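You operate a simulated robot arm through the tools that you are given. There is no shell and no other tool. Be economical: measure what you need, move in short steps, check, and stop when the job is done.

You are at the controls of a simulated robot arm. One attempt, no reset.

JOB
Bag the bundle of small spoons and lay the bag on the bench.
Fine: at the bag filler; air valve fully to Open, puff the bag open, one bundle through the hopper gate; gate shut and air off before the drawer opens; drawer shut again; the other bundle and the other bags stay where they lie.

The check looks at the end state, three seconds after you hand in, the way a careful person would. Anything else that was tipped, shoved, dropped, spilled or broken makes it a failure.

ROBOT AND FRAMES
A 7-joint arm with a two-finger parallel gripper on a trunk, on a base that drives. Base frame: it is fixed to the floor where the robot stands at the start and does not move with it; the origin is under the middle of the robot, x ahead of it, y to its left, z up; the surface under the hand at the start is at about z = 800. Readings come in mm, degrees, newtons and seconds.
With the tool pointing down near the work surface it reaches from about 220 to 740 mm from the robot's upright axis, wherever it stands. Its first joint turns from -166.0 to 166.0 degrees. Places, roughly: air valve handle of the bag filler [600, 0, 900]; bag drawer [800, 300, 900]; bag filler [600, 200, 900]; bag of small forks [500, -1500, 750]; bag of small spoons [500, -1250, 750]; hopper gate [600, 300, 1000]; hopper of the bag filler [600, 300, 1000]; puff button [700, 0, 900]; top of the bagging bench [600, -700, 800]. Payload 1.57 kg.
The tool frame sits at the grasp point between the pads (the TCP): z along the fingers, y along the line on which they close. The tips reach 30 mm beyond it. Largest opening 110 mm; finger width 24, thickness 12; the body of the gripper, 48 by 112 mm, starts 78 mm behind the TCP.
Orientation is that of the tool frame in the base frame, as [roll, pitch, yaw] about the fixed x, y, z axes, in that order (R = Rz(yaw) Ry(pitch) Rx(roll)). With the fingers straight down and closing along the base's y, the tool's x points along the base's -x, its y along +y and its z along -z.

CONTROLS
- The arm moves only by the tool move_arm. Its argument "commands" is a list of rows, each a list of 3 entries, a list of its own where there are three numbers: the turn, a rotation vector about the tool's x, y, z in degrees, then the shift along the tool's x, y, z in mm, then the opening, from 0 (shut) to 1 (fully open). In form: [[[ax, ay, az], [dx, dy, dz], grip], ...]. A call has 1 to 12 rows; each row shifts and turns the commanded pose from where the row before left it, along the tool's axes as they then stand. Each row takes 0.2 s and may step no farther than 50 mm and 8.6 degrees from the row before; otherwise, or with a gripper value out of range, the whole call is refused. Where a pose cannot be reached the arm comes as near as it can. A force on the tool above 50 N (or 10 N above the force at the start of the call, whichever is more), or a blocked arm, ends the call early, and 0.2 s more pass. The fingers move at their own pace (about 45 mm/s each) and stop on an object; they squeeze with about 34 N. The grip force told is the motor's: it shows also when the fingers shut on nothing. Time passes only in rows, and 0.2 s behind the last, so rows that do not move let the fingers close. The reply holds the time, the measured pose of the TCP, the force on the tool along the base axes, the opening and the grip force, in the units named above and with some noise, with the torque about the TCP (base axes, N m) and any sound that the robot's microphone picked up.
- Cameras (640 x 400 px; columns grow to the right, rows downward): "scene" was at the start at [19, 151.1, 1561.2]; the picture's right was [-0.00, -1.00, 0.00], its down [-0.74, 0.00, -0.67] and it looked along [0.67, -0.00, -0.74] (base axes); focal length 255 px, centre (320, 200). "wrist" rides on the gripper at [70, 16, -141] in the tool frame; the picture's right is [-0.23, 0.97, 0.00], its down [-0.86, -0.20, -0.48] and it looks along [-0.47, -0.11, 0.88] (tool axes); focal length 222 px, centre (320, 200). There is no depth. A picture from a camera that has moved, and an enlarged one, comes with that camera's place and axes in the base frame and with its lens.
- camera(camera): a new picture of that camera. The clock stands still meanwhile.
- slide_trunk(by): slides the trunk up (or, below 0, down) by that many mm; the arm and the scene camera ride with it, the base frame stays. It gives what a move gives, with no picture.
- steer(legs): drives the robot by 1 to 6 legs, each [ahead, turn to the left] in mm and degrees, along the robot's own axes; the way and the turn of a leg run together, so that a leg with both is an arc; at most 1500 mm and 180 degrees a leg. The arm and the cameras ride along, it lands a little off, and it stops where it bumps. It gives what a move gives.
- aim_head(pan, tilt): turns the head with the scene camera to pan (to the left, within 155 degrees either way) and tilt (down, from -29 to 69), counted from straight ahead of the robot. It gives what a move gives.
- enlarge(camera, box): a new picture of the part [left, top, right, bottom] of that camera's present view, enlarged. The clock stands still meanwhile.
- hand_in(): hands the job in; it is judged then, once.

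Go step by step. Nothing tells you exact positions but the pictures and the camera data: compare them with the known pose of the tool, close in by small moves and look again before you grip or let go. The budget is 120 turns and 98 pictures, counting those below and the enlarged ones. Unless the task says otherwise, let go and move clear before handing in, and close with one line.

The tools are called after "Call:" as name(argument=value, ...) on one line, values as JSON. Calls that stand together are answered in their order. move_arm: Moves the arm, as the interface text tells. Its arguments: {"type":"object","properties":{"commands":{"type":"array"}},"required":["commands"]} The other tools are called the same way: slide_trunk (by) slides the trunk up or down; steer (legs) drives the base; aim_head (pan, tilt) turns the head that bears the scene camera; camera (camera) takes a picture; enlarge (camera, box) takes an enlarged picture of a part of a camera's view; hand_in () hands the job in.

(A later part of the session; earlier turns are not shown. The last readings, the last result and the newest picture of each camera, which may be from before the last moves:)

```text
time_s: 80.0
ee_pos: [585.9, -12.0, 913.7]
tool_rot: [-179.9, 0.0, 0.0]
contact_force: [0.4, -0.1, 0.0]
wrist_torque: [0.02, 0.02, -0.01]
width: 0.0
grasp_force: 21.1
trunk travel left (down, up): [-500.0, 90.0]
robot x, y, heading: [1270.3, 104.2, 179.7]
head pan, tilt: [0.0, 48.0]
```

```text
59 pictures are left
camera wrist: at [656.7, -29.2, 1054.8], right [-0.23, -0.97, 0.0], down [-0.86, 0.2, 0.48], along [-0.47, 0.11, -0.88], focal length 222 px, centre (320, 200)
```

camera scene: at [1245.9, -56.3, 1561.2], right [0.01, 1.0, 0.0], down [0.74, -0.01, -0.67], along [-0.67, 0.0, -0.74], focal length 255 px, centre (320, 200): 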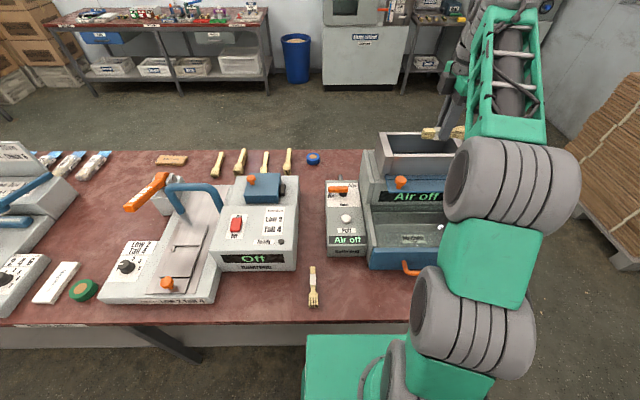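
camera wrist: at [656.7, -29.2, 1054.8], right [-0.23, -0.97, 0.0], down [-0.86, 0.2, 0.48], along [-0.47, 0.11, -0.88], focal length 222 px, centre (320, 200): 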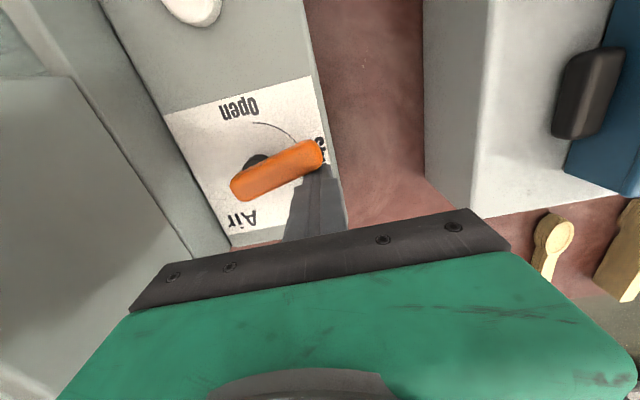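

The lever has begun to turn. I continue along the arc.

Call:
move_arm(commands=[[[0, 0, 0], [9, 2, 0], 0], [[0, 0, 0], [8, 1, 0], 0], [[0, 0, 0], [11, -1, 0], 0], [[0, 0, 0], [11, -5, 0], 0], [[0, 0, 0], [10, -7, 0], 0]])

Call:
camera(camera="wrist")

Call:
enlarge(camera="scene", box=[300, 150, 400, 270])

```text
time_s: 81.2
ee_pos: [634.7, -0.6, 912.9]
tool_rot: [-180.0, -0.2, 0.0]
contact_force: [0.5, 0.6, 0.5]
wrist_torque: [-0.02, -0.02, 0.02]
width: 0.1
grasp_force: 21.2
trunk travel left (down, up): [-500.0, 90.0]
robot x, y, heading: [1269.9, 98.3, 179.5]
head pan, tilt: [0.0, 48.0]
```

```text
58 pictures are left
camera wrist: at [705.9, -18.1, 1055.0], right [-0.23, -0.97, 0.0], down [-0.86, 0.2, 0.48], along [-0.46, 0.11, -0.88], focal length 222 px, centre (320, 200)
```

wrist: 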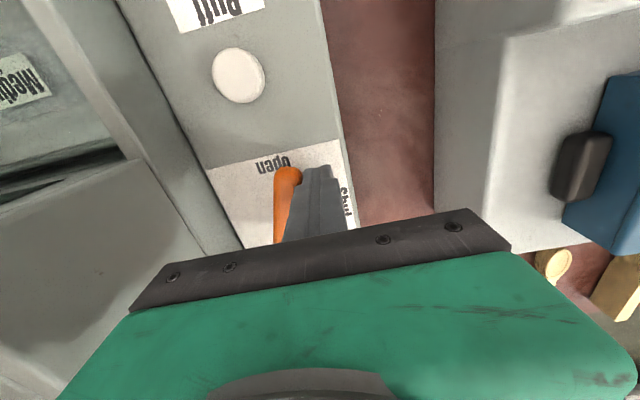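

```text
3.33 times, centred on (350, 210) of scene
camera zoom: at [1247.1, -56.4, 1561.2], right [0.01, 1.0, 0.0], down [0.74, -0.01, -0.67], along [-0.67, 0.0, -0.74], focal length 851 px, centre (220, 167)
```

zoom: 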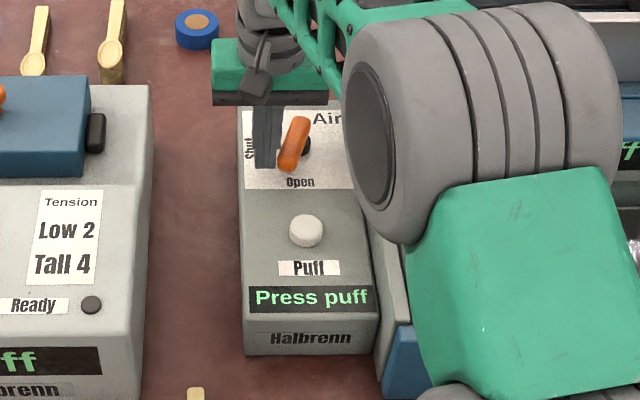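

Display says "Press puff" but the lever is not fully square yet; I push it on to the stop.

Call:
move_arm(commands=[[[0, 0, 0], [5, -6, 0], 0], [[0, 0, 0], [2, -5, 0], 0], [[0, 0, 0], [0, -4, 0], 0]])

Call:
enlarge(camera="scene", box=[300, 150, 400, 270])

```text
time_s: 82.0
ee_pos: [642.0, 13.2, 914.7]
tool_rot: [179.9, 0.0, 0.0]
contact_force: [0.1, -0.4, -0.7]
wrist_torque: [-0.01, 0.0, 0.0]
width: 0.2
grasp_force: 21.4
trunk travel left (down, up): [-500.0, 90.0]
robot x, y, heading: [1267.7, 98.3, 179.6]
head pan, tilt: [0.0, 48.0]
```

```text
3.33 times, centred on (350, 210) of scene
camera zoom: at [1247.0, -56.5, 1561.2], right [0.01, 1.0, 0.0], down [0.74, 0.0, -0.67], along [-0.67, 0.0, -0.74], focal length 851 px, centre (220, 167)
```

zoom: 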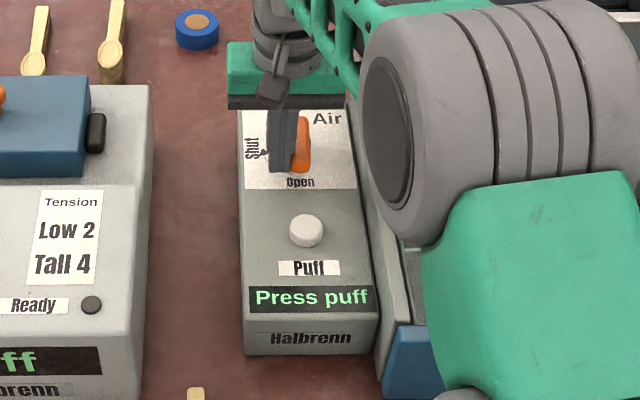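

Call:
move_arm(commands=[[[0, 0, 0], [0, -3, 0], 0], [[0, 0, 0], [0, -3, 0], 0]])

Call:
camera(camera="wrist")

```text
time_s: 82.6
ee_pos: [642.9, 16.7, 914.9]
tool_rot: [-180.0, 0.0, 0.3]
contact_force: [2.0, -16.8, 2.0]
wrist_torque: [-0.24, -0.05, 0.08]
width: 0.0
grasp_force: 21.6
trunk travel left (down, up): [-500.0, 90.0]
robot x, y, heading: [1268.1, 100.6, 179.8]
head pan, tilt: [0.0, 48.0]
```

```text
55 pictures are left
camera wrist: at [713.2, -0.3, 1056.1], right [-0.22, -0.97, 0.0], down [-0.86, 0.2, 0.48], along [-0.47, 0.11, -0.88], focal length 222 px, centre (320, 200)
```

wrist: 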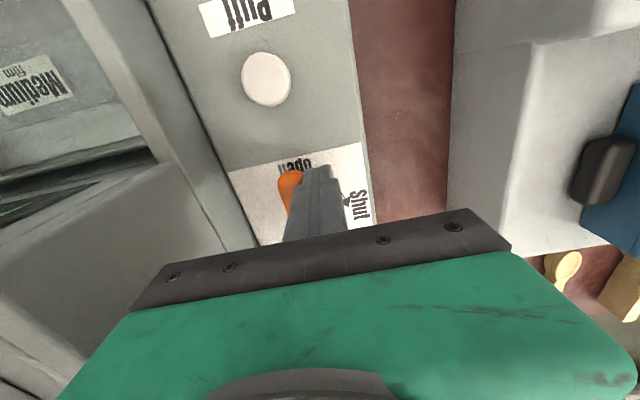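

The stop is reached (17 N): fully Open. I back off, rise, and go over the puff button (≈720, 37).

Call:
move_arm(commands=[[[0, 0, 0], [0, 6, 0], 0], [[0, 0, 0], [0, 0, -40], 0], [[0, 0, 0], [40, -12, 0], 0], [[0, 0, 0], [37, -14, 0], 0], [[0, 0, 0], [0, 0, 15], 0]])

Call:
camera(camera="wrist")

Call:
enlarge(camera="scene", box=[300, 150, 400, 270])

```text
time_s: 83.8
ee_pos: [717.2, 38.1, 939.5]
tool_rot: [-180.0, -0.1, 0.1]
contact_force: [1.0, 0.2, -0.4]
wrist_torque: [0.01, 0.0, -0.03]
width: 0.0
grasp_force: 21.3
trunk travel left (down, up): [-500.0, 90.0]
robot x, y, heading: [1262.9, 101.2, 179.5]
head pan, tilt: [0.0, 48.0]
```

```text
54 pictures are left
camera wrist: at [787.9, 22.1, 1081.2], right [-0.23, -0.97, 0.0], down [-0.86, 0.2, 0.48], along [-0.46, 0.11, -0.88], focal length 222 px, centre (320, 200)
```

wrist: 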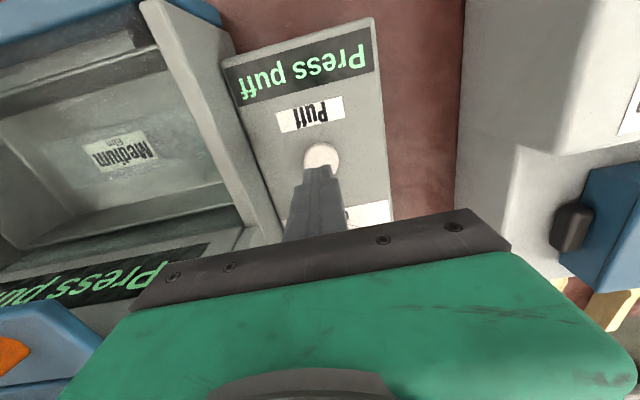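

```text
3.33 times, centred on (350, 210) of scene
camera zoom: at [1247.2, -56.4, 1561.2], right [0.01, 1.0, 0.0], down [0.74, -0.01, -0.67], along [-0.67, 0.0, -0.74], focal length 851 px, centre (220, 167)
```

zoom: 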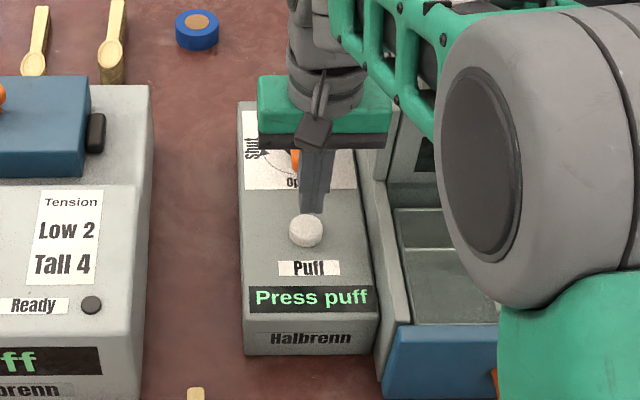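

The button is ~10 mm further toward me; I correct and press down in small steps.

Call:
move_arm(commands=[[[0, 0, 0], [10, 2, 0], 0], [[0, 0, 0], [0, 0, 10], 0], [[0, 0, 0], [0, 0, 6], 0], [[0, 0, 0], [0, 0, 4], 0], [[0, 0, 0], [0, 0, 3], 0]])

Call:
camera(camera="wrist")

```text
time_s: 85.0
ee_pos: [727.3, 36.8, 917.2]
tool_rot: [-179.9, 0.0, 0.0]
contact_force: [0.2, 0.3, 0.2]
wrist_torque: [0.0, -0.03, 0.02]
width: 0.2
grasp_force: 20.8
trunk travel left (down, up): [-500.0, 90.0]
robot x, y, heading: [1268.6, 102.5, 179.5]
head pan, tilt: [0.0, 48.0]
```

```text
52 pictures are left
camera wrist: at [799.2, 20.0, 1057.9], right [-0.23, -0.97, 0.0], down [-0.86, 0.2, 0.48], along [-0.47, 0.11, -0.88], focal length 222 px, centre (320, 200)
```

wrist: 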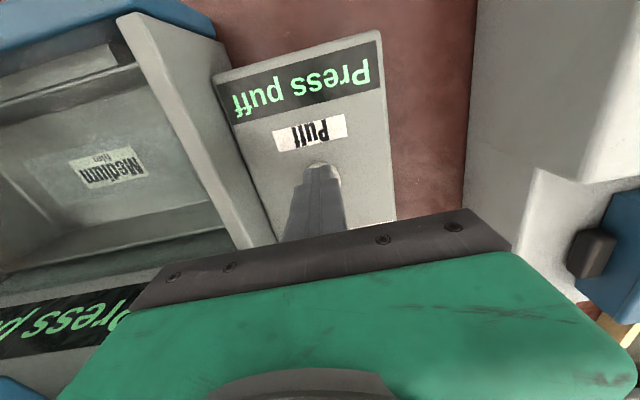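

Call:
move_arm(commands=[[[0, 0, 0], [0, 0, 4], 0], [[0, 0, 0], [0, 0, 4], 0], [[0, 0, 0], [0, 0, 3], 0], [[0, 0, 0], [0, 0, 3], 0]])

Call:
camera(camera="wrist")

```text
time_s: 86.0
ee_pos: [727.9, 36.8, 907.0]
tool_rot: [-180.0, 0.3, -0.1]
contact_force: [5.6, -0.1, 22.2]
wrist_torque: [0.0, 0.05, -0.02]
width: 0.0
grasp_force: 21.6
trunk travel left (down, up): [-500.0, 90.0]
robot x, y, heading: [1266.9, 102.1, 179.8]
head pan, tilt: [0.0, 48.0]
heard: click
```

```text
51 pictures are left
camera wrist: at [799.4, 20.5, 1047.0], right [-0.23, -0.97, 0.0], down [-0.85, 0.2, 0.48], along [-0.47, 0.11, -0.88], focal length 222 px, centre (320, 200)
```

wrist: 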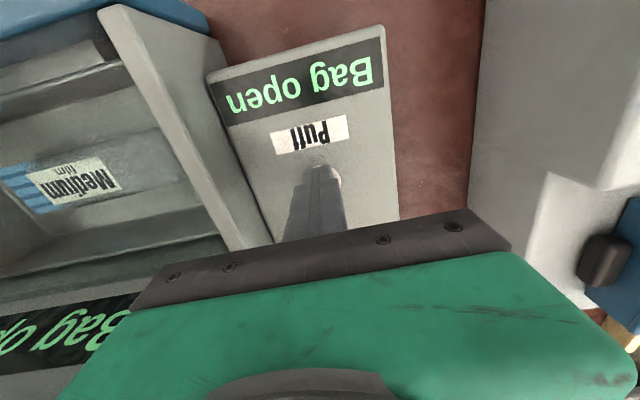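

"Bag open" shows. Now the gate: I rise and go over its orange knob (≈715, 180, 1053).

Call:
move_arm(commands=[[[0, 0, 0], [0, 0, -45], 0], [[0, 0, 0], [0, 0, -45], 0], [[0, 0, 0], [0, 0, -45], 0.3], [[0, 0, 0], [0, 0, -45], 0.6], [[0, 0, 0], [0, 0, -45], 0.6], [[0, 0, 0], [-5, -45, 0], 0.6], [[0, 0, 0], [-5, -45, 0], 0.6], [[0, 0, 0], [-3, -45, 0], 0.6], [[0, 0, 0], [0, -8, 0], 0.6]])

Call:
camera(camera="wrist")

Call:
enlarge(camera="scene", box=[320, 110, 480, 280])

```text
time_s: 88.0
ee_pos: [715.8, 179.6, 1128.9]
tool_rot: [-180.0, -0.1, 0.0]
contact_force: [-0.1, -0.5, -0.3]
wrist_torque: [0.0, -0.03, -0.01]
width: 66.0
grasp_force: 0.0
trunk travel left (down, up): [-500.0, 90.0]
robot x, y, heading: [1268.4, 101.4, 180.0]
head pan, tilt: [0.0, 48.0]
```

```text
50 pictures are left
camera wrist: at [785.4, 163.3, 1270.8], right [-0.23, -0.97, 0.0], down [-0.86, 0.2, 0.48], along [-0.47, 0.11, -0.88], focal length 222 px, centre (320, 200)
```

wrist: 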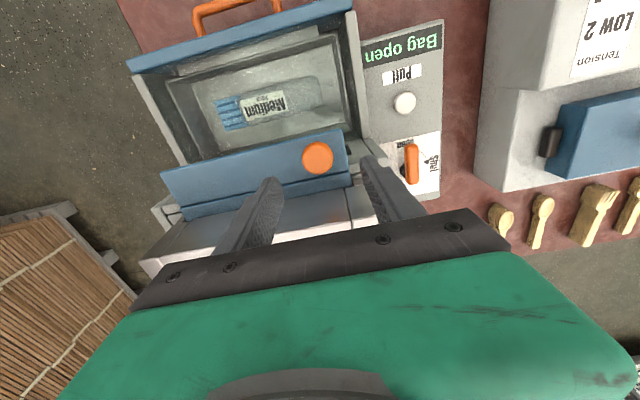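

```text
2.35 times, centred on (400, 195) of scene
camera zoom: at [1247.0, -56.1, 1561.2], right [0.01, 1.0, 0.0], down [0.74, -0.01, -0.67], along [-0.67, 0.0, -0.74], focal length 600 px, centre (132, 212)
```

zoom: 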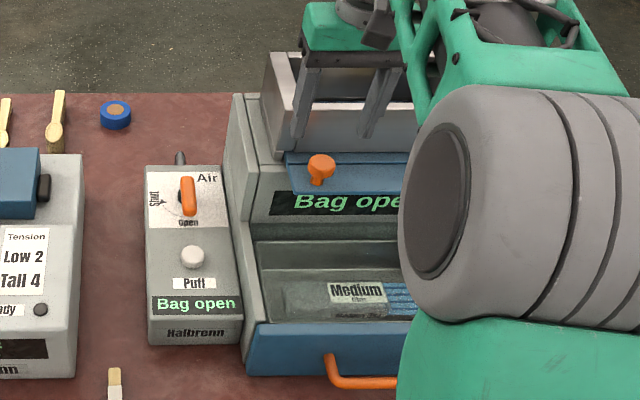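

Knob is at (718, 182). I lower around it and close.

Call:
move_arm(commands=[[[0, 0, 0], [2, -3, 30], 0.6], [[0, 0, 0], [0, 0, 25], 0.6], [[0, 0, 0], [0, 0, 4], 0.6], [[0, 0, 0], [0, 0, 0], 0], [[0, 0, 0], [0, 0, 0], 0], [[0, 0, 0], [0, 0, 0], 0], [[0, 0, 0], [0, 0, 0], 0]])

Call:
camera(camera="wrist")

```text
time_s: 89.6
ee_pos: [718.2, 181.3, 1068.3]
tool_rot: [-180.0, -0.1, 0.1]
contact_force: [-1.1, -5.1, -0.7]
wrist_torque: [-0.12, 0.1, 0.08]
width: 31.3
grasp_force: 31.5
trunk travel left (down, up): [-500.0, 90.0]
robot x, y, heading: [1264.7, 100.2, 179.6]
head pan, tilt: [0.0, 48.0]
```

```text
48 pictures are left
camera wrist: at [788.5, 165.6, 1210.2], right [-0.23, -0.97, 0.0], down [-0.86, 0.2, 0.48], along [-0.47, 0.11, -0.88], focal length 222 px, centre (320, 200)
```

wrist: 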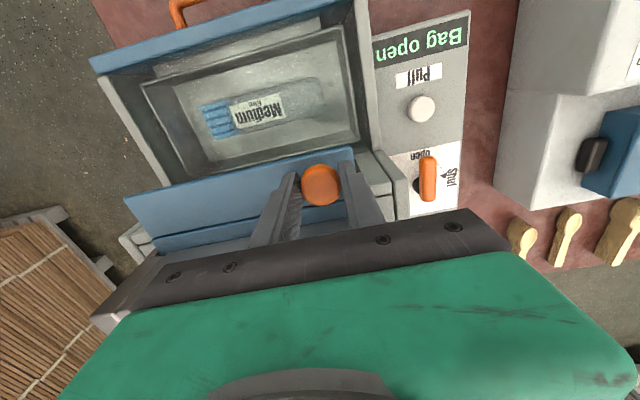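

Knob gripped (31 mm). I pull toward me a little to test the slide.

Call:
move_arm(commands=[[[0, 0, 0], [8, 0, 0], 0], [[0, 0, 0], [8, 0, 0], 0], [[0, 0, 0], [8, 0, 0], 0]])

Call:
camera(camera="wrist")

```text
time_s: 90.4
ee_pos: [742.3, 183.1, 1068.7]
tool_rot: [-179.9, -0.1, -0.2]
contact_force: [0.6, -1.6, 2.0]
wrist_torque: [-0.06, -0.1, 0.05]
width: 31.2
grasp_force: 39.9
trunk travel left (down, up): [-500.0, 90.0]
robot x, y, heading: [1265.1, 101.2, 179.6]
head pan, tilt: [0.0, 48.0]
```

```text
47 pictures are left
camera wrist: at [812.6, 165.5, 1210.2], right [-0.23, -0.97, 0.0], down [-0.86, 0.2, 0.48], along [-0.47, 0.11, -0.88], focal length 222 px, centre (320, 200)
```

wrist: 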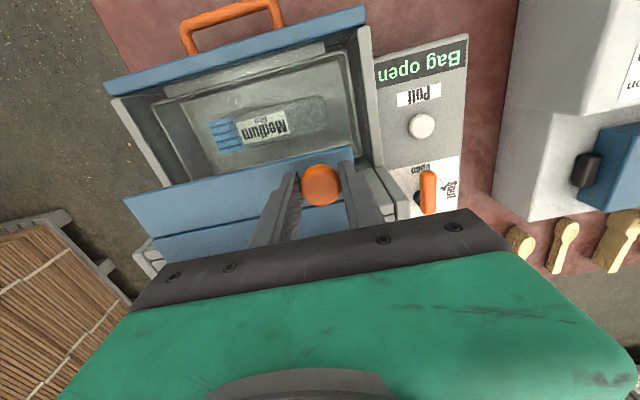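

The gate slides easily toward me. I keep pulling until it stops.

Call:
move_arm(commands=[[[0, 0, 0], [12, 0, 0], 0], [[0, 0, 0], [12, 0, 0], 0], [[0, 0, 0], [12, 0, 0], 0], [[0, 0, 0], [12, 0, 0], 0], [[0, 0, 0], [8, 0, 0], 0], [[0, 0, 0], [8, 0, 0], 0], [[0, 0, 0], [6, 0, 0], 0]])

Call:
camera(camera="wrist")

Call:
camera(camera="scene")

```text
time_s: 92.0
ee_pos: [812.5, 182.7, 1068.9]
tool_rot: [-180.0, 0.0, 0.0]
contact_force: [0.2, -0.8, 1.2]
wrist_torque: [-0.04, 0.65, 0.17]
width: 31.4
grasp_force: 40.5
trunk travel left (down, up): [-500.0, 90.0]
robot x, y, heading: [1267.5, 99.0, 179.6]
head pan, tilt: [0.0, 48.0]
```

```text
46 pictures are left
camera wrist: at [882.7, 165.9, 1210.1], right [-0.23, -0.97, 0.0], down [-0.86, 0.2, 0.48], along [-0.47, 0.11, -0.88], focal length 222 px, centre (320, 200)
```

wrist: 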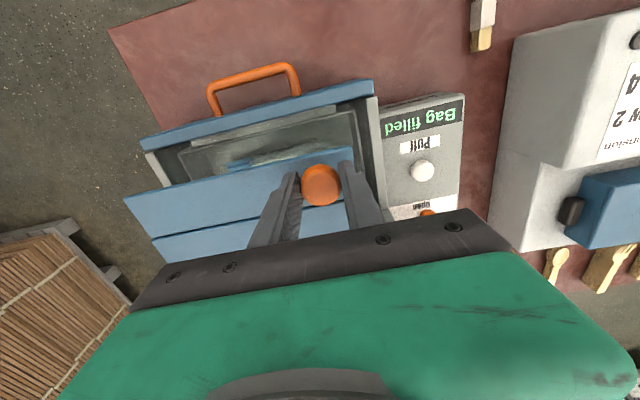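

```text
45 pictures are left
camera scene: at [1247.3, -56.6, 1561.1], right [0.01, 1.0, 0.0], down [0.74, 0.0, -0.67], along [-0.67, 0.0, -0.74], focal length 255 px, centre (320, 200)
```

scene: 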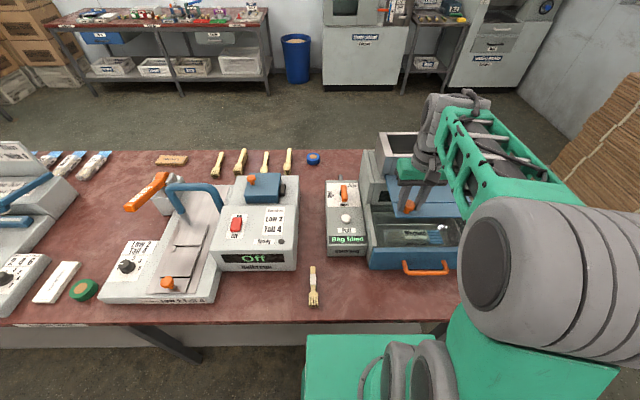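

"Bag filled" shows. I push the gate fully shut again.

Call:
move_arm(commands=[[[0, 0, 0], [-12, 0, 0], 0], [[0, 0, 0], [-14, 0, 0], 0], [[0, 0, 0], [-14, 0, 0], 0], [[0, 0, 0], [-14, 0, 0], 0], [[0, 0, 0], [-14, 0, 0], 0], [[0, 0, 0], [-14, 0, 0], 0], [[0, 0, 0], [-9, 0, 0], 0], [[0, 0, 0], [-3, 0, 0], 0], [[0, 0, 0], [-3, 0, 0], 0]])

Call:
camera(camera="wrist")

```text
time_s: 94.0
ee_pos: [717.2, 182.4, 1068.1]
tool_rot: [-180.0, -0.1, 0.0]
contact_force: [17.8, -10.2, 5.4]
wrist_torque: [-0.22, -0.16, 0.13]
width: 31.2
grasp_force: 40.5
trunk travel left (down, up): [-500.0, 90.0]
robot x, y, heading: [1264.6, 99.3, 179.5]
head pan, tilt: [0.0, 48.0]
```

```text
44 pictures are left
camera wrist: at [787.9, 165.6, 1210.3], right [-0.23, -0.97, 0.0], down [-0.86, 0.2, 0.47], along [-0.46, 0.11, -0.88], focal length 222 px, centre (320, 200)
```

wrist: 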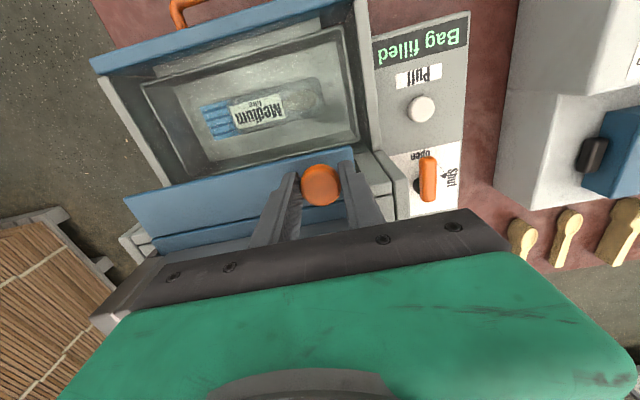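

Gate is shut against its stop. I release, rise and go straddle the valve lever to turn it back to Shut.

Call:
move_arm(commands=[[[0, 0, 0], [0, 0, 0], 0.6], [[0, 0, 0], [0, 0, 0], 0.6], [[0, 0, 0], [0, 0, -35], 0.6], [[0, 0, 0], [0, 0, -30], 0.6], [[0, 0, 0], [0, 45, 0], 0.5], [[0, 0, 0], [0, 45, 0], 0.5], [[0, 0, 0], [-20, 45, 0], 0.5], [[0, 0, 0], [-20, 25, 30], 0.5], [[0, 0, 0], [-20, 0, 40], 0.5], [[0, 0, 0], [-17, 0, 40], 0.5], [[0, 0, 0], [0, 0, 40], 0.5]])

Call:
camera(camera="wrist")

Call:
enlarge(camera="scene", box=[300, 110, 480, 270])

```text
time_s: 96.4
ee_pos: [635.0, 21.5, 981.6]
tool_rot: [180.0, -0.1, 0.1]
contact_force: [0.1, 0.6, -0.7]
wrist_torque: [-0.02, 0.0, -0.03]
width: 54.9
grasp_force: 0.0
trunk travel left (down, up): [-500.0, 90.0]
robot x, y, heading: [1261.7, 99.9, 179.6]
head pan, tilt: [0.0, 48.0]
```

```text
43 pictures are left
camera wrist: at [705.6, 4.8, 1123.2], right [-0.23, -0.97, 0.0], down [-0.86, 0.2, 0.48], along [-0.47, 0.11, -0.88], focal length 222 px, centre (320, 200)
```

wrist: 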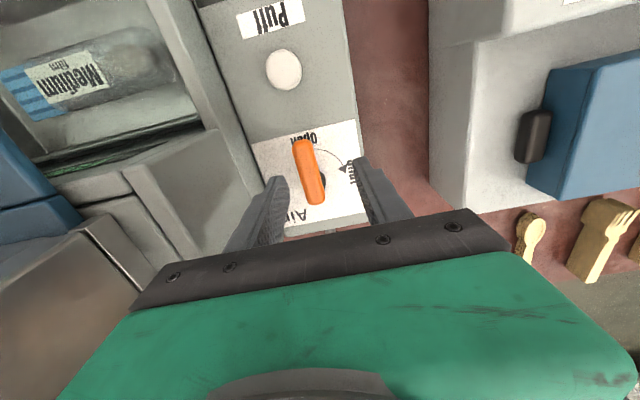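

```text
2.50 times, centred on (390, 190) of scene
camera zoom: at [1246.7, -56.7, 1561.2], right [0.01, 1.0, 0.0], down [0.74, -0.01, -0.67], along [-0.67, 0.0, -0.74], focal length 638 px, centre (145, 225)
```

zoom: 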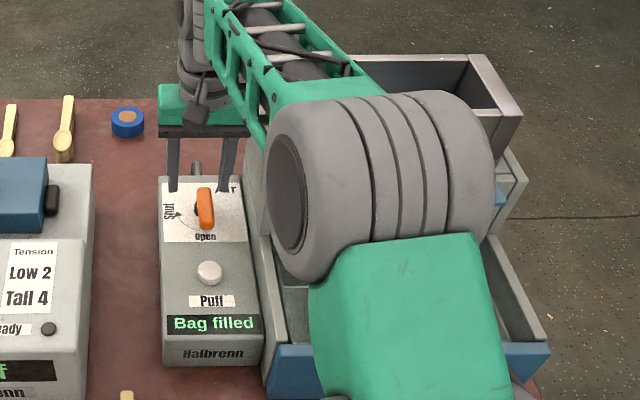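

Lever is between the open fingers. I descend and push it back toward Shut along its arc.

Call:
move_arm(commands=[[[0, 0, 0], [5, 0, 35], 0.5], [[0, 0, 0], [0, 0, 32], 0.5], [[0, 0, 0], [2, 8, 0], 0.5], [[0, 0, 0], [2, 8, 0], 0.5], [[0, 0, 0], [2, 8, 0], 0.5], [[0, 0, 0], [0, 8, 0], 0.5]])

Call:
camera(camera="wrist")

```text
time_s: 97.8
ee_pos: [647.8, -9.5, 917.7]
tool_rot: [-179.9, -0.1, 0.0]
contact_force: [0.9, 0.0, -1.0]
wrist_torque: [0.02, -0.01, -0.04]
width: 55.3
grasp_force: 0.4
trunk travel left (down, up): [-500.0, 90.0]
robot x, y, heading: [1266.3, 101.3, 179.3]
head pan, tilt: [0.0, 48.0]
```

```text
41 pictures are left
camera wrist: at [718.9, -26.2, 1058.6], right [-0.23, -0.97, 0.0], down [-0.86, 0.2, 0.48], along [-0.47, 0.11, -0.88], focal length 222 px, centre (320, 200)
```

wrist: 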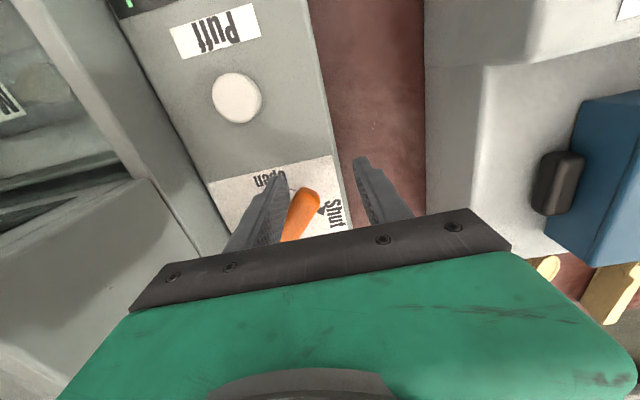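

Call:
move_arm(commands=[[[0, 0, 0], [-3, 8, 0], 0.5], [[0, 0, 0], [-5, 9, 0], 0.5], [[0, 0, 0], [-7, 8, 0], 0.5], [[0, 0, 0], [-8, 8, 0], 0.5], [[0, 0, 0], [-4, 0, 0], 0.5]])

Call:
camera(camera="wrist")

```text
time_s: 99.0
ee_pos: [622.7, -42.1, 915.9]
tool_rot: [-179.9, -0.2, 0.0]
contact_force: [7.0, -1.1, 0.9]
wrist_torque: [-0.02, -0.05, -0.21]
width: 54.9
grasp_force: 0.0
trunk travel left (down, up): [-500.0, 90.0]
robot x, y, heading: [1270.1, 100.9, 179.6]
head pan, tilt: [0.0, 48.0]
```

```text
40 pictures are left
camera wrist: at [692.5, -59.0, 1057.7], right [-0.23, -0.97, 0.0], down [-0.86, 0.2, 0.48], along [-0.46, 0.11, -0.88], focal length 222 px, centre (320, 200)
```

wrist: 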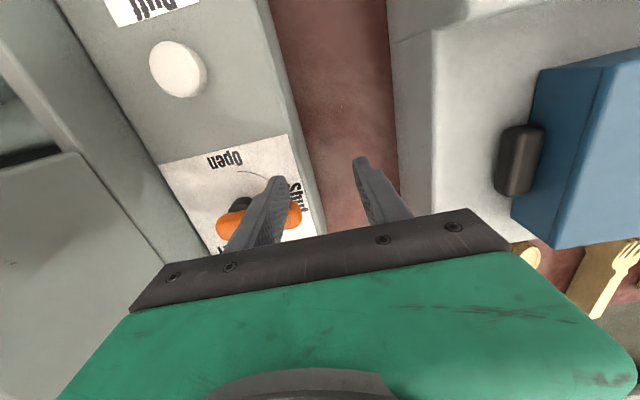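

Nearly at Shut with 7 N already; a last small push to the stop, then rise and look.

Call:
move_arm(commands=[[[0, 0, 0], [-2, 0, 0], 0.5], [[0, 0, 0], [-2, 0, 0], 0.5]])

Call:
move_arm(commands=[[[0, 0, 0], [6, 0, 0], 0.5], [[0, 0, 0], [0, 0, -45], 0.5], [[0, 0, 0], [0, 0, -45], 0.5], [[0, 0, 0], [40, 0, -20], 0.5], [[0, 0, 0], [40, 0, 0], 0.5], [[0, 0, 0], [40, 0, 0], 0.5]])

Call:
enlarge(camera="scene", box=[300, 110, 480, 270])

Call:
camera(camera="wrist")

```text
time_s: 99.6
ee_pos: [621.1, -42.2, 916.1]
tool_rot: [-179.9, -0.3, 0.0]
contact_force: [27.3, -1.4, 1.8]
wrist_torque: [0.13, -0.16, -0.83]
width: 53.9
grasp_force: 0.0
trunk travel left (down, up): [-500.0, 90.0]
robot x, y, heading: [1263.0, 101.5, 179.6]
head pan, tilt: [0.0, 48.0]
```

```text
time_s: 101.0
ee_pos: [743.2, -43.2, 1026.2]
tool_rot: [180.0, -0.1, 0.1]
contact_force: [0.2, 0.3, -0.7]
wrist_torque: [-0.04, -0.03, -0.01]
width: 54.7
grasp_force: 0.1
trunk travel left (down, up): [-500.0, 90.0]
robot x, y, heading: [1266.8, 100.4, 179.5]
head pan, tilt: [0.0, 48.0]
```

```text
2.50 times, centred on (390, 190) of scene
camera zoom: at [1247.1, -56.5, 1561.2], right [0.01, 1.0, 0.0], down [0.74, -0.01, -0.67], along [-0.67, 0.0, -0.74], focal length 638 px, centre (145, 225)
```

zoom: 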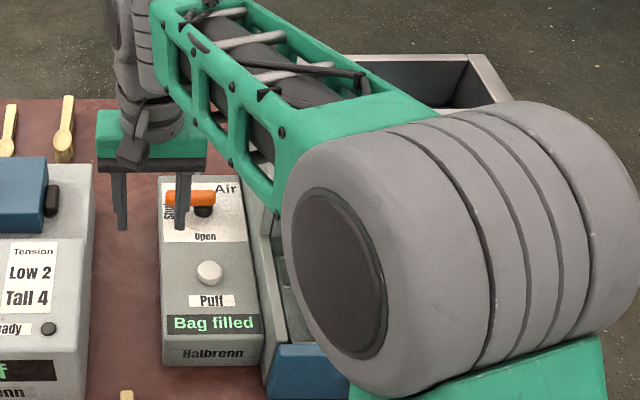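

```text
38 pictures are left
camera wrist: at [813.7, -60.0, 1168.7], right [-0.23, -0.97, 0.0], down [-0.86, 0.2, 0.48], along [-0.46, 0.11, -0.88], focal length 222 px, centre (320, 200)
```

wrist: 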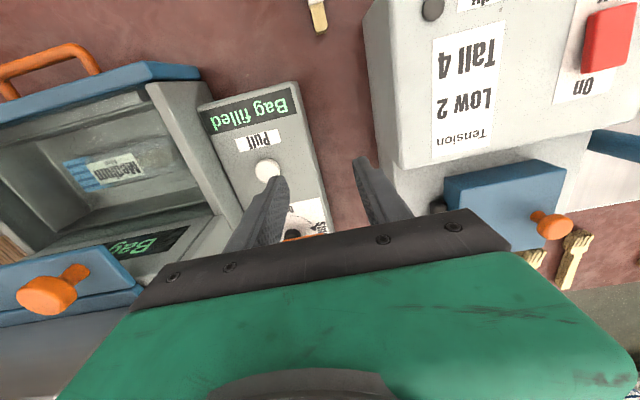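

Valve is back at Shut against its stop (27 N) and the gate is shut. Next the drawer; I back the robot up 150 mm for room and look again.

Call:
steer(legs=[[-150, 0]])

Call:
move_arm(commands=[[[0, 0, 0], [0, 0, -45], 0.7], [[0, 0, 0], [0, 0, -45], 0.7], [[0, 0, 0], [0, -45, 0], 0.7], [[0, 0, 0], [0, -45, 0], 0.7], [[0, 0, 0], [0, -45, 0], 0.7], [[0, 0, 0], [0, -45, 0], 0.7], [[0, 0, 0], [20, -45, 0], 0.7], [[0, 0, 0], [20, -45, 0], 0.7]])

Call:
camera(camera="scene")

Call:
camera(camera="wrist")

```text
time_s: 102.4
ee_pos: [896.8, -46.0, 1028.1]
tool_rot: [-179.9, -0.1, 0.2]
contact_force: [0.3, 0.3, -0.4]
wrist_torque: [0.0, 0.01, 0.04]
width: 55.4
grasp_force: 0.0
trunk travel left (down, up): [-500.0, 90.0]
robot x, y, heading: [1420.4, 100.5, 179.6]
head pan, tilt: [0.0, 48.0]
```

```text
time_s: 104.2
ee_pos: [935.7, 223.7, 1116.0]
tool_rot: [-180.0, 0.0, 0.3]
contact_force: [-0.7, -0.6, -0.5]
wrist_torque: [0.02, -0.01, 0.01]
width: 77.3
grasp_force: 0.0
trunk travel left (down, up): [-500.0, 90.0]
robot x, y, heading: [1421.2, 100.2, 179.9]
head pan, tilt: [0.0, 48.0]
```

```text
37 pictures are left
camera scene: at [1400.2, -56.7, 1561.2], right [0.01, 1.0, 0.0], down [0.74, 0.0, -0.67], along [-0.67, 0.0, -0.74], focal length 255 px, centre (320, 200)
```

scene: 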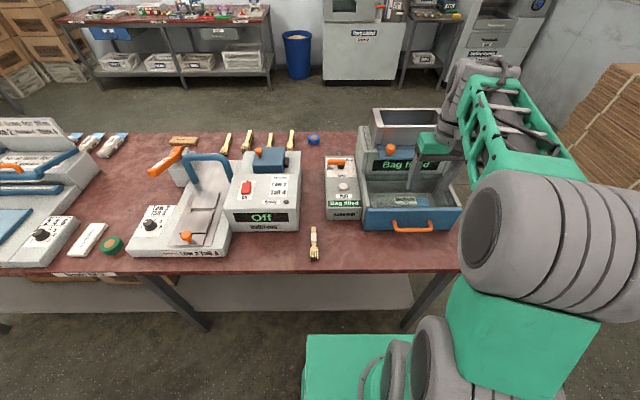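

```text
36 pictures are left
camera wrist: at [1006.1, 207.7, 1258.0], right [-0.22, -0.97, 0.0], down [-0.86, 0.2, 0.48], along [-0.47, 0.11, -0.88], focal length 222 px, centre (320, 200)
```

wrist: 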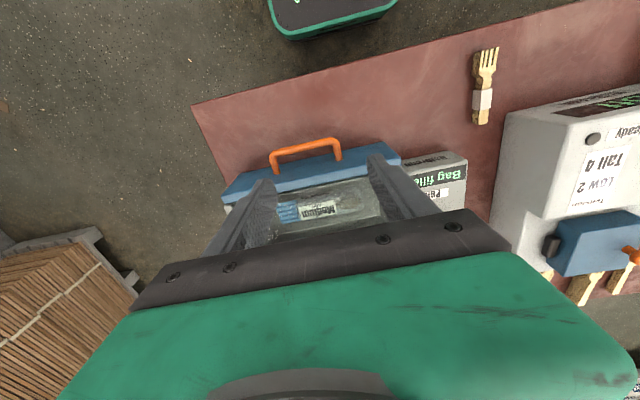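

Handle bar is at about (907, 256, 864), spanning y≈205–315. I turn the hand 90° to close across the bar.

Call:
move_arm(commands=[[[0, 0, -8.2], [0, 0, 0], 0.5], [[0, 0, -8.2], [0, 0, 0], 0.4], [[0, 0, -8.2], [0, 0, 0], 0.35], [[0, 0, -8.2], [0, 0, 0], 0.35], [[0, 0, -8.2], [0, 0, 0], 0.35], [[0, 0, -8.2], [0, 0, 0], 0.35], [[0, 0, -8.2], [0, 0, 0], 0.35], [[0, 0, -8.2], [0, 0, 0], 0.35], [[0, 0, -8.2], [0, 0, 0], 0.35], [[0, 0, -8.2], [0, 0, 0], 0.35], [[0, 0, -7.7], [0, 0, 0], 0.35]])

Call:
move_arm(commands=[[[0, 0, 0], [32, -29, 0], 0.35], [[0, 0, 0], [0, 0, 45], 0.35], [[0, 0, 0], [0, 0, 45], 0.35], [[0, 0, 0], [0, 0, 45], 0.35], [[0, 0, 0], [0, 0, 30], 0.35]])

Call:
camera(camera="wrist")

Call:
enlarge(camera="scene", box=[340, 120, 500, 260])

```text
time_s: 106.6
ee_pos: [934.7, 224.0, 1116.9]
tool_rot: [-180.0, -0.1, 90.2]
contact_force: [-0.3, 0.2, -0.6]
wrist_torque: [-0.04, -0.01, -0.01]
width: 38.8
grasp_force: 0.1
trunk travel left (down, up): [-500.0, 90.0]
robot x, y, heading: [1417.3, 100.8, 179.9]
head pan, tilt: [0.0, 48.0]
```

```text
time_s: 107.8
ee_pos: [909.0, 255.2, 953.3]
tool_rot: [-179.9, 0.0, 90.0]
contact_force: [0.2, -0.3, -0.2]
wrist_torque: [-0.01, 0.02, 0.02]
width: 38.5
grasp_force: 0.0
trunk travel left (down, up): [-500.0, 90.0]
robot x, y, heading: [1418.0, 99.7, 179.2]
head pan, tilt: [0.0, 48.0]
```

```text
35 pictures are left
camera wrist: at [925.5, 324.3, 1094.8], right [0.97, -0.23, 0.0], down [-0.2, -0.86, 0.48], along [-0.11, -0.47, -0.88], focal length 222 px, centre (320, 200)
```

wrist: 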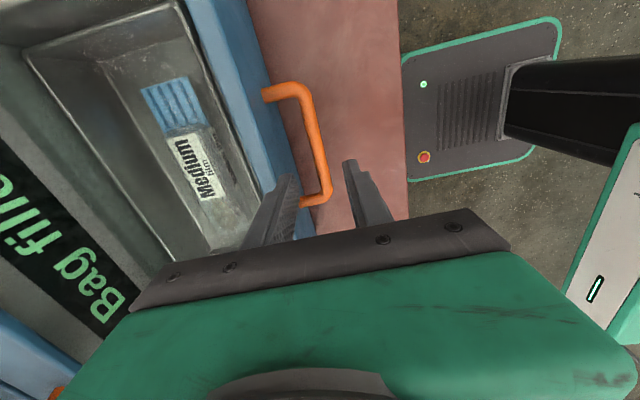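

```text
2.86 times, centred on (420, 190) of scene
camera zoom: at [1399.8, -56.9, 1561.2], right [0.01, 1.0, 0.0], down [0.74, 0.0, -0.67], along [-0.67, 0.0, -0.74], focal length 729 px, centre (34, 229)
```

zoom: 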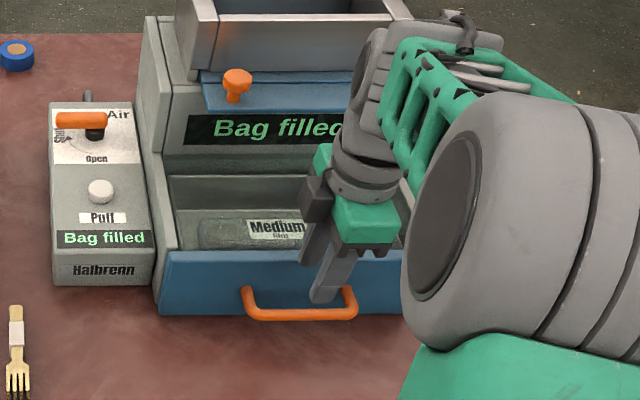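

Aligned over the bar. I lower to it and close.

Call:
move_arm(commands=[[[0, 0, 0], [3, -1, 40], 0.35], [[0, 0, 0], [0, 0, 30], 0.35], [[0, 0, 0], [0, 0, 15], 0.35]])

Call:
camera(camera="wrist")

Call:
enlarge(camera="scene", box=[340, 120, 500, 260])

```text
time_s: 108.6
ee_pos: [905.0, 260.1, 867.5]
tool_rot: [179.9, 0.0, 89.9]
contact_force: [-1.0, -0.6, 0.3]
wrist_torque: [0.01, 0.01, -0.01]
width: 38.6
grasp_force: 0.2
trunk travel left (down, up): [-500.0, 90.0]
robot x, y, heading: [1420.9, 99.5, 179.5]
head pan, tilt: [0.0, 48.0]
```

```text
33 pictures are left
camera wrist: at [923.1, 328.4, 1009.1], right [0.97, -0.23, 0.0], down [-0.2, -0.86, 0.48], along [-0.11, -0.47, -0.88], focal length 222 px, centre (320, 200)
```

wrist: 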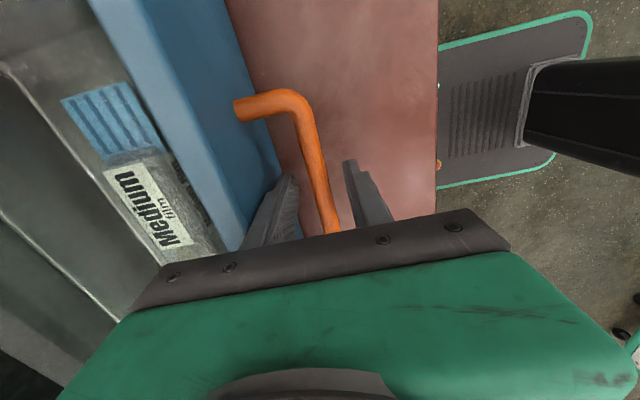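

```text
2.86 times, centred on (420, 190) of scene
camera zoom: at [1400.0, -57.0, 1561.2], right [0.01, 1.0, 0.0], down [0.74, 0.0, -0.67], along [-0.67, 0.0, -0.74], focal length 729 px, centre (34, 229)
```

zoom: 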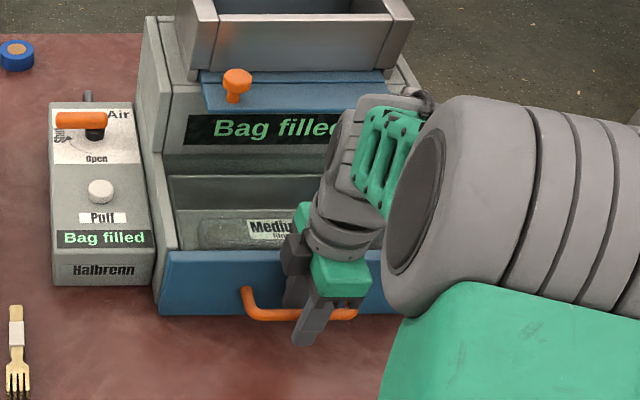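

Call:
move_arm(commands=[[[0, 0, 0], [0, 0, 0], 0], [[0, 0, 0], [0, 0, 0], 0], [[0, 0, 0], [0, 0, 0], 0]])

```text
time_s: 109.4
ee_pos: [905.2, 259.3, 868.2]
tool_rot: [179.9, -0.1, 89.8]
contact_force: [-1.2, -0.9, -1.3]
wrist_torque: [0.01, -0.01, -0.47]
width: 13.8
grasp_force: 27.1
trunk travel left (down, up): [-500.0, 90.0]
robot x, y, heading: [1420.6, 99.1, 179.8]
head pan, tilt: [0.0, 48.0]
```

Bar gripped (13.8 mm). I pull the drawer toward me (tool +y).

Call:
move_arm(commands=[[[0, 0, 0], [0, 8, 0], 0], [[0, 0, 0], [0, 12, 0], 0], [[0, 0, 0], [0, 14, 0], 0], [[0, 0, 0], [0, 14, 0], 0], [[0, 0, 0], [0, 14, 0], 0], [[0, 0, 0], [0, 14, 0], 0], [[0, 0, 0], [0, 14, 0], 0]])

Call:
camera(camera="scene")

```text
time_s: 111.0
ee_pos: [994.9, 259.6, 868.4]
tool_rot: [179.9, -0.1, 89.7]
contact_force: [1.0, 5.8, -3.0]
wrist_torque: [0.13, 0.07, -0.31]
width: 13.8
grasp_force: 30.3
trunk travel left (down, up): [-500.0, 90.0]
robot x, y, heading: [1419.1, 98.6, 179.7]
head pan, tilt: [0.0, 48.0]
```

```text
31 pictures are left
camera scene: at [1399.8, -56.2, 1561.2], right [0.01, 1.0, 0.0], down [0.74, 0.0, -0.67], along [-0.67, 0.0, -0.74], focal length 255 px, centre (320, 200)
```

scene: 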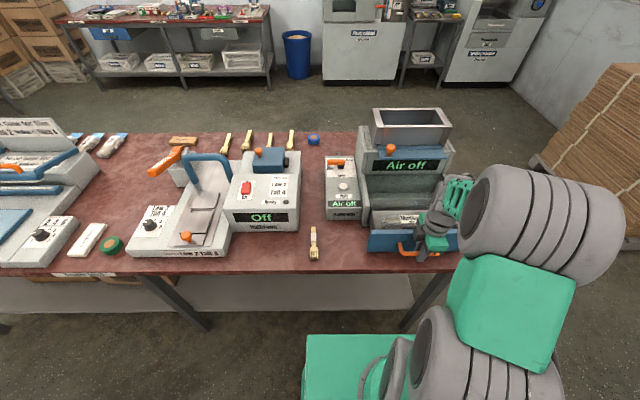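

The drawer slides and the display reads "Air off". I pull further.

Call:
move_arm(commands=[[[0, 0, 0], [0, 14, 0], 0], [[0, 0, 0], [0, 14, 0], 0], [[0, 0, 0], [0, 14, 0], 0], [[0, 0, 0], [0, 12, 0], 0], [[0, 0, 0], [0, 10, 0], 0]])

Call:
camera(camera="wrist")

Call:
camera(camera="scene")

```text
time_s: 112.2
ee_pos: [1056.2, 260.4, 868.7]
tool_rot: [-179.9, -0.1, 90.0]
contact_force: [-11.8, 7.5, -3.5]
wrist_torque: [-0.39, 0.07, -0.59]
width: 13.9
grasp_force: 30.1
trunk travel left (down, up): [-500.0, 90.0]
robot x, y, heading: [1415.6, 103.3, 179.8]
head pan, tilt: [0.0, 48.0]
```

```text
30 pictures are left
camera wrist: at [1073.5, 328.7, 1009.1], right [0.97, -0.23, 0.0], down [-0.2, -0.86, 0.48], along [-0.11, -0.47, -0.88], focal length 222 px, centre (320, 200)
```

wrist: 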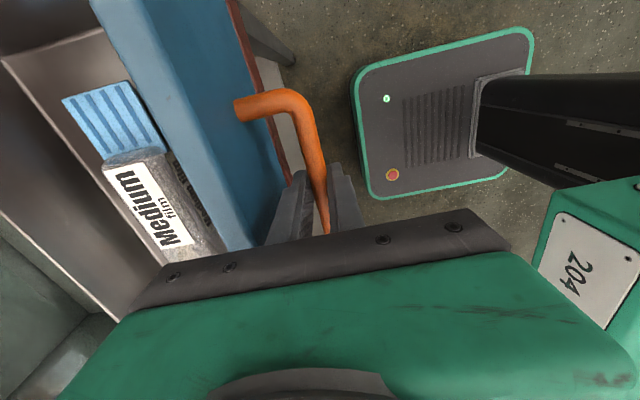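

```text
29 pictures are left
camera scene: at [1398.3, -55.9, 1561.2], right [0.01, 1.0, 0.0], down [0.74, 0.0, -0.67], along [-0.67, 0.0, -0.74], focal length 255 px, centre (320, 200)
```

scene: 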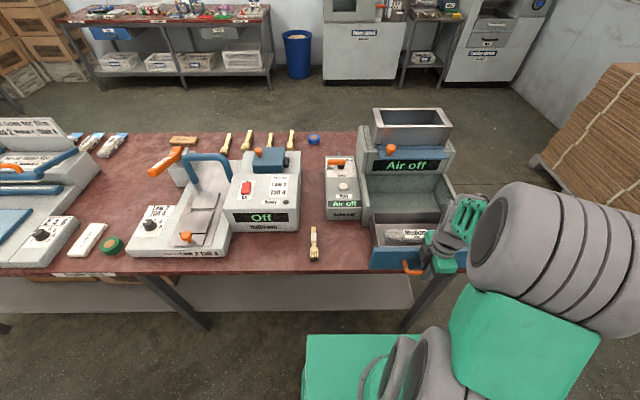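

Drawer at its stop, 150 mm out, with the bag visible. I release the handle, rise and view the bag.

Call:
move_arm(commands=[[[0, 0, 0], [0, 0, 0], 0.35], [[0, 0, 0], [0, 0, 0], 0.35], [[0, 0, 0], [0, 0, -40], 0.35], [[0, 0, 0], [0, 0, -45], 0.35], [[0, 0, 0], [-20, -40, -20], 0.5], [[0, 0, 0], [-20, -40, -20], 0.6], [[0, 0, 0], [0, -15, -25], 0.6]])

Call:
camera(camera="wrist")

Call:
enlarge(camera="scene", box=[340, 160, 500, 300])

```text
time_s: 113.8
ee_pos: [964.5, 217.5, 1018.9]
tool_rot: [180.0, 0.0, 89.8]
contact_force: [-0.5, 0.0, 0.0]
wrist_torque: [-0.03, -0.04, 0.02]
width: 66.1
grasp_force: 0.1
trunk travel left (down, up): [-500.0, 90.0]
robot x, y, heading: [1419.2, 101.1, 179.8]
head pan, tilt: [0.0, 48.0]
```

```text
28 pictures are left
camera wrist: at [980.6, 286.6, 1158.9], right [0.97, -0.23, 0.0], down [-0.2, -0.85, 0.48], along [-0.11, -0.47, -0.88], focal length 222 px, centre (320, 200)
```

wrist: 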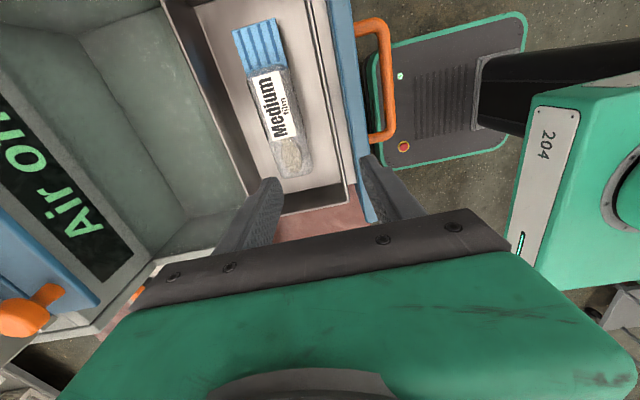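

```text
2.86 times, centred on (420, 230) of scene
camera zoom: at [1399.9, -57.0, 1561.2], right [0.01, 1.0, 0.0], down [0.74, 0.0, -0.67], along [-0.67, 0.0, -0.74], focal length 729 px, centre (34, 114)
```

zoom: 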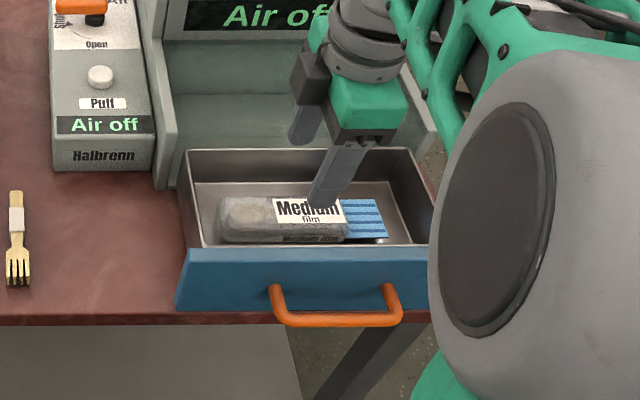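

The bag lies along y, body centre about (916, 248), ~55 mm wide, in a drawer interior x≈865–980. I position above it and lower partway.

Call:
move_arm(commands=[[[0, 0, 0], [15, -24, 0], 0.6], [[0, 0, 0], [15, -24, 0], 0.6], [[0, 0, 0], [0, 0, 45], 0.62], [[0, 0, 0], [0, 0, 40], 0.62]])

Call:
camera(camera="wrist")

Call:
enlarge(camera="scene", box=[340, 160, 500, 300])

```text
time_s: 114.8
ee_pos: [914.8, 249.8, 930.6]
tool_rot: [-179.9, 0.0, 89.9]
contact_force: [0.1, 0.3, -0.6]
wrist_torque: [-0.02, 0.06, 0.02]
width: 68.3
grasp_force: 0.0
trunk travel left (down, up): [-500.0, 90.0]
robot x, y, heading: [1420.2, 100.3, 179.5]
head pan, tilt: [0.0, 48.0]
```

```text
26 pictures are left
camera wrist: at [931.6, 319.1, 1072.1], right [0.97, -0.23, 0.0], down [-0.2, -0.85, 0.48], along [-0.11, -0.47, -0.88], focal length 222 px, centre (320, 200)
```

wrist: 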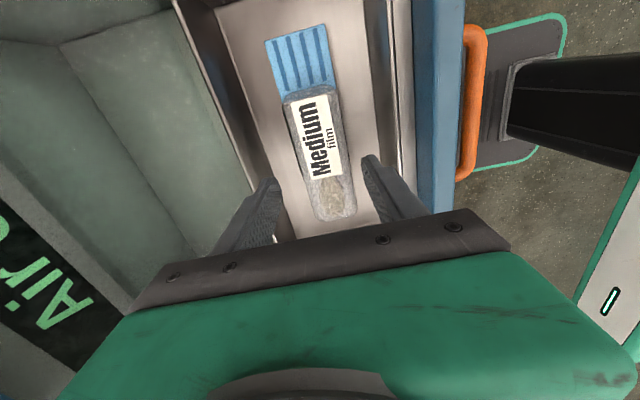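

```text
2.86 times, centred on (420, 230) of scene
camera zoom: at [1399.8, -56.9, 1561.2], right [0.01, 1.0, 0.0], down [0.74, 0.0, -0.67], along [-0.67, 0.0, -0.74], focal length 729 px, centre (34, 114)
```

zoom: 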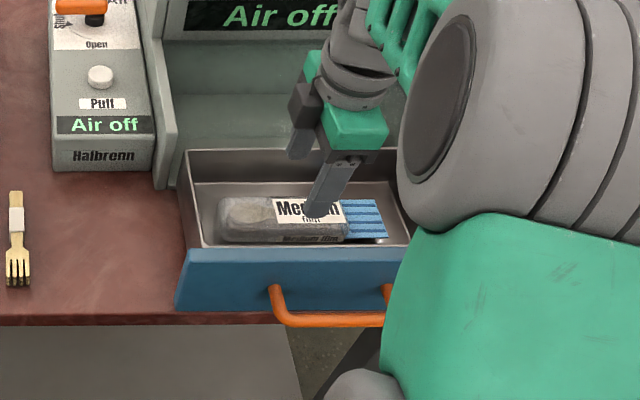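

Clearances look good on both sides. I lower into the drawer around the bag.

Call:
move_arm(commands=[[[0, 0, 0], [-4, 2, 35], 0.62], [[0, 0, 0], [0, 0, 30], 0.62], [[0, 0, 0], [0, 0, 4], 0.62], [[0, 0, 0], [0, 0, 3], 0.62]])

Call:
camera(camera="wrist")

```text
time_s: 115.8
ee_pos: [918.2, 245.3, 860.1]
tool_rot: [180.0, 0.0, 89.8]
contact_force: [-0.2, 0.8, 0.0]
wrist_torque: [0.03, 0.01, 0.0]
width: 68.3
grasp_force: 0.1
trunk travel left (down, up): [-500.0, 90.0]
robot x, y, heading: [1419.8, 100.3, 179.7]
head pan, tilt: [0.0, 48.0]
```

```text
24 pictures are left
camera wrist: at [935.4, 314.0, 1000.9], right [0.97, -0.23, 0.0], down [-0.2, -0.85, 0.48], along [-0.11, -0.47, -0.88], focal length 222 px, centre (320, 200)
```

wrist: 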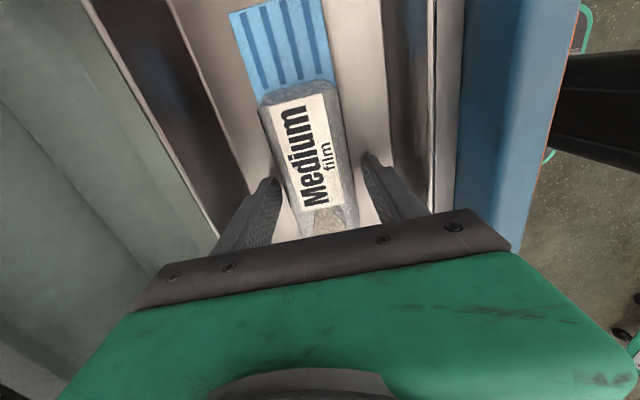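

Call:
move_arm(commands=[[[0, 0, 0], [0, 0, 3], 0.62], [[0, 0, 0], [0, 0, 3], 0.62], [[0, 0, 0], [0, 0, 2], 0.62]])

```text
time_s: 116.6
ee_pos: [916.8, 245.9, 852.4]
tool_rot: [179.9, 0.0, 89.9]
contact_force: [0.5, -0.5, 0.1]
wrist_torque: [0.02, 0.01, -0.02]
width: 68.1
grasp_force: 0.0
trunk travel left (down, up): [-500.0, 90.0]
robot x, y, heading: [1422.5, 99.8, 179.8]
head pan, tilt: [0.0, 48.0]
```

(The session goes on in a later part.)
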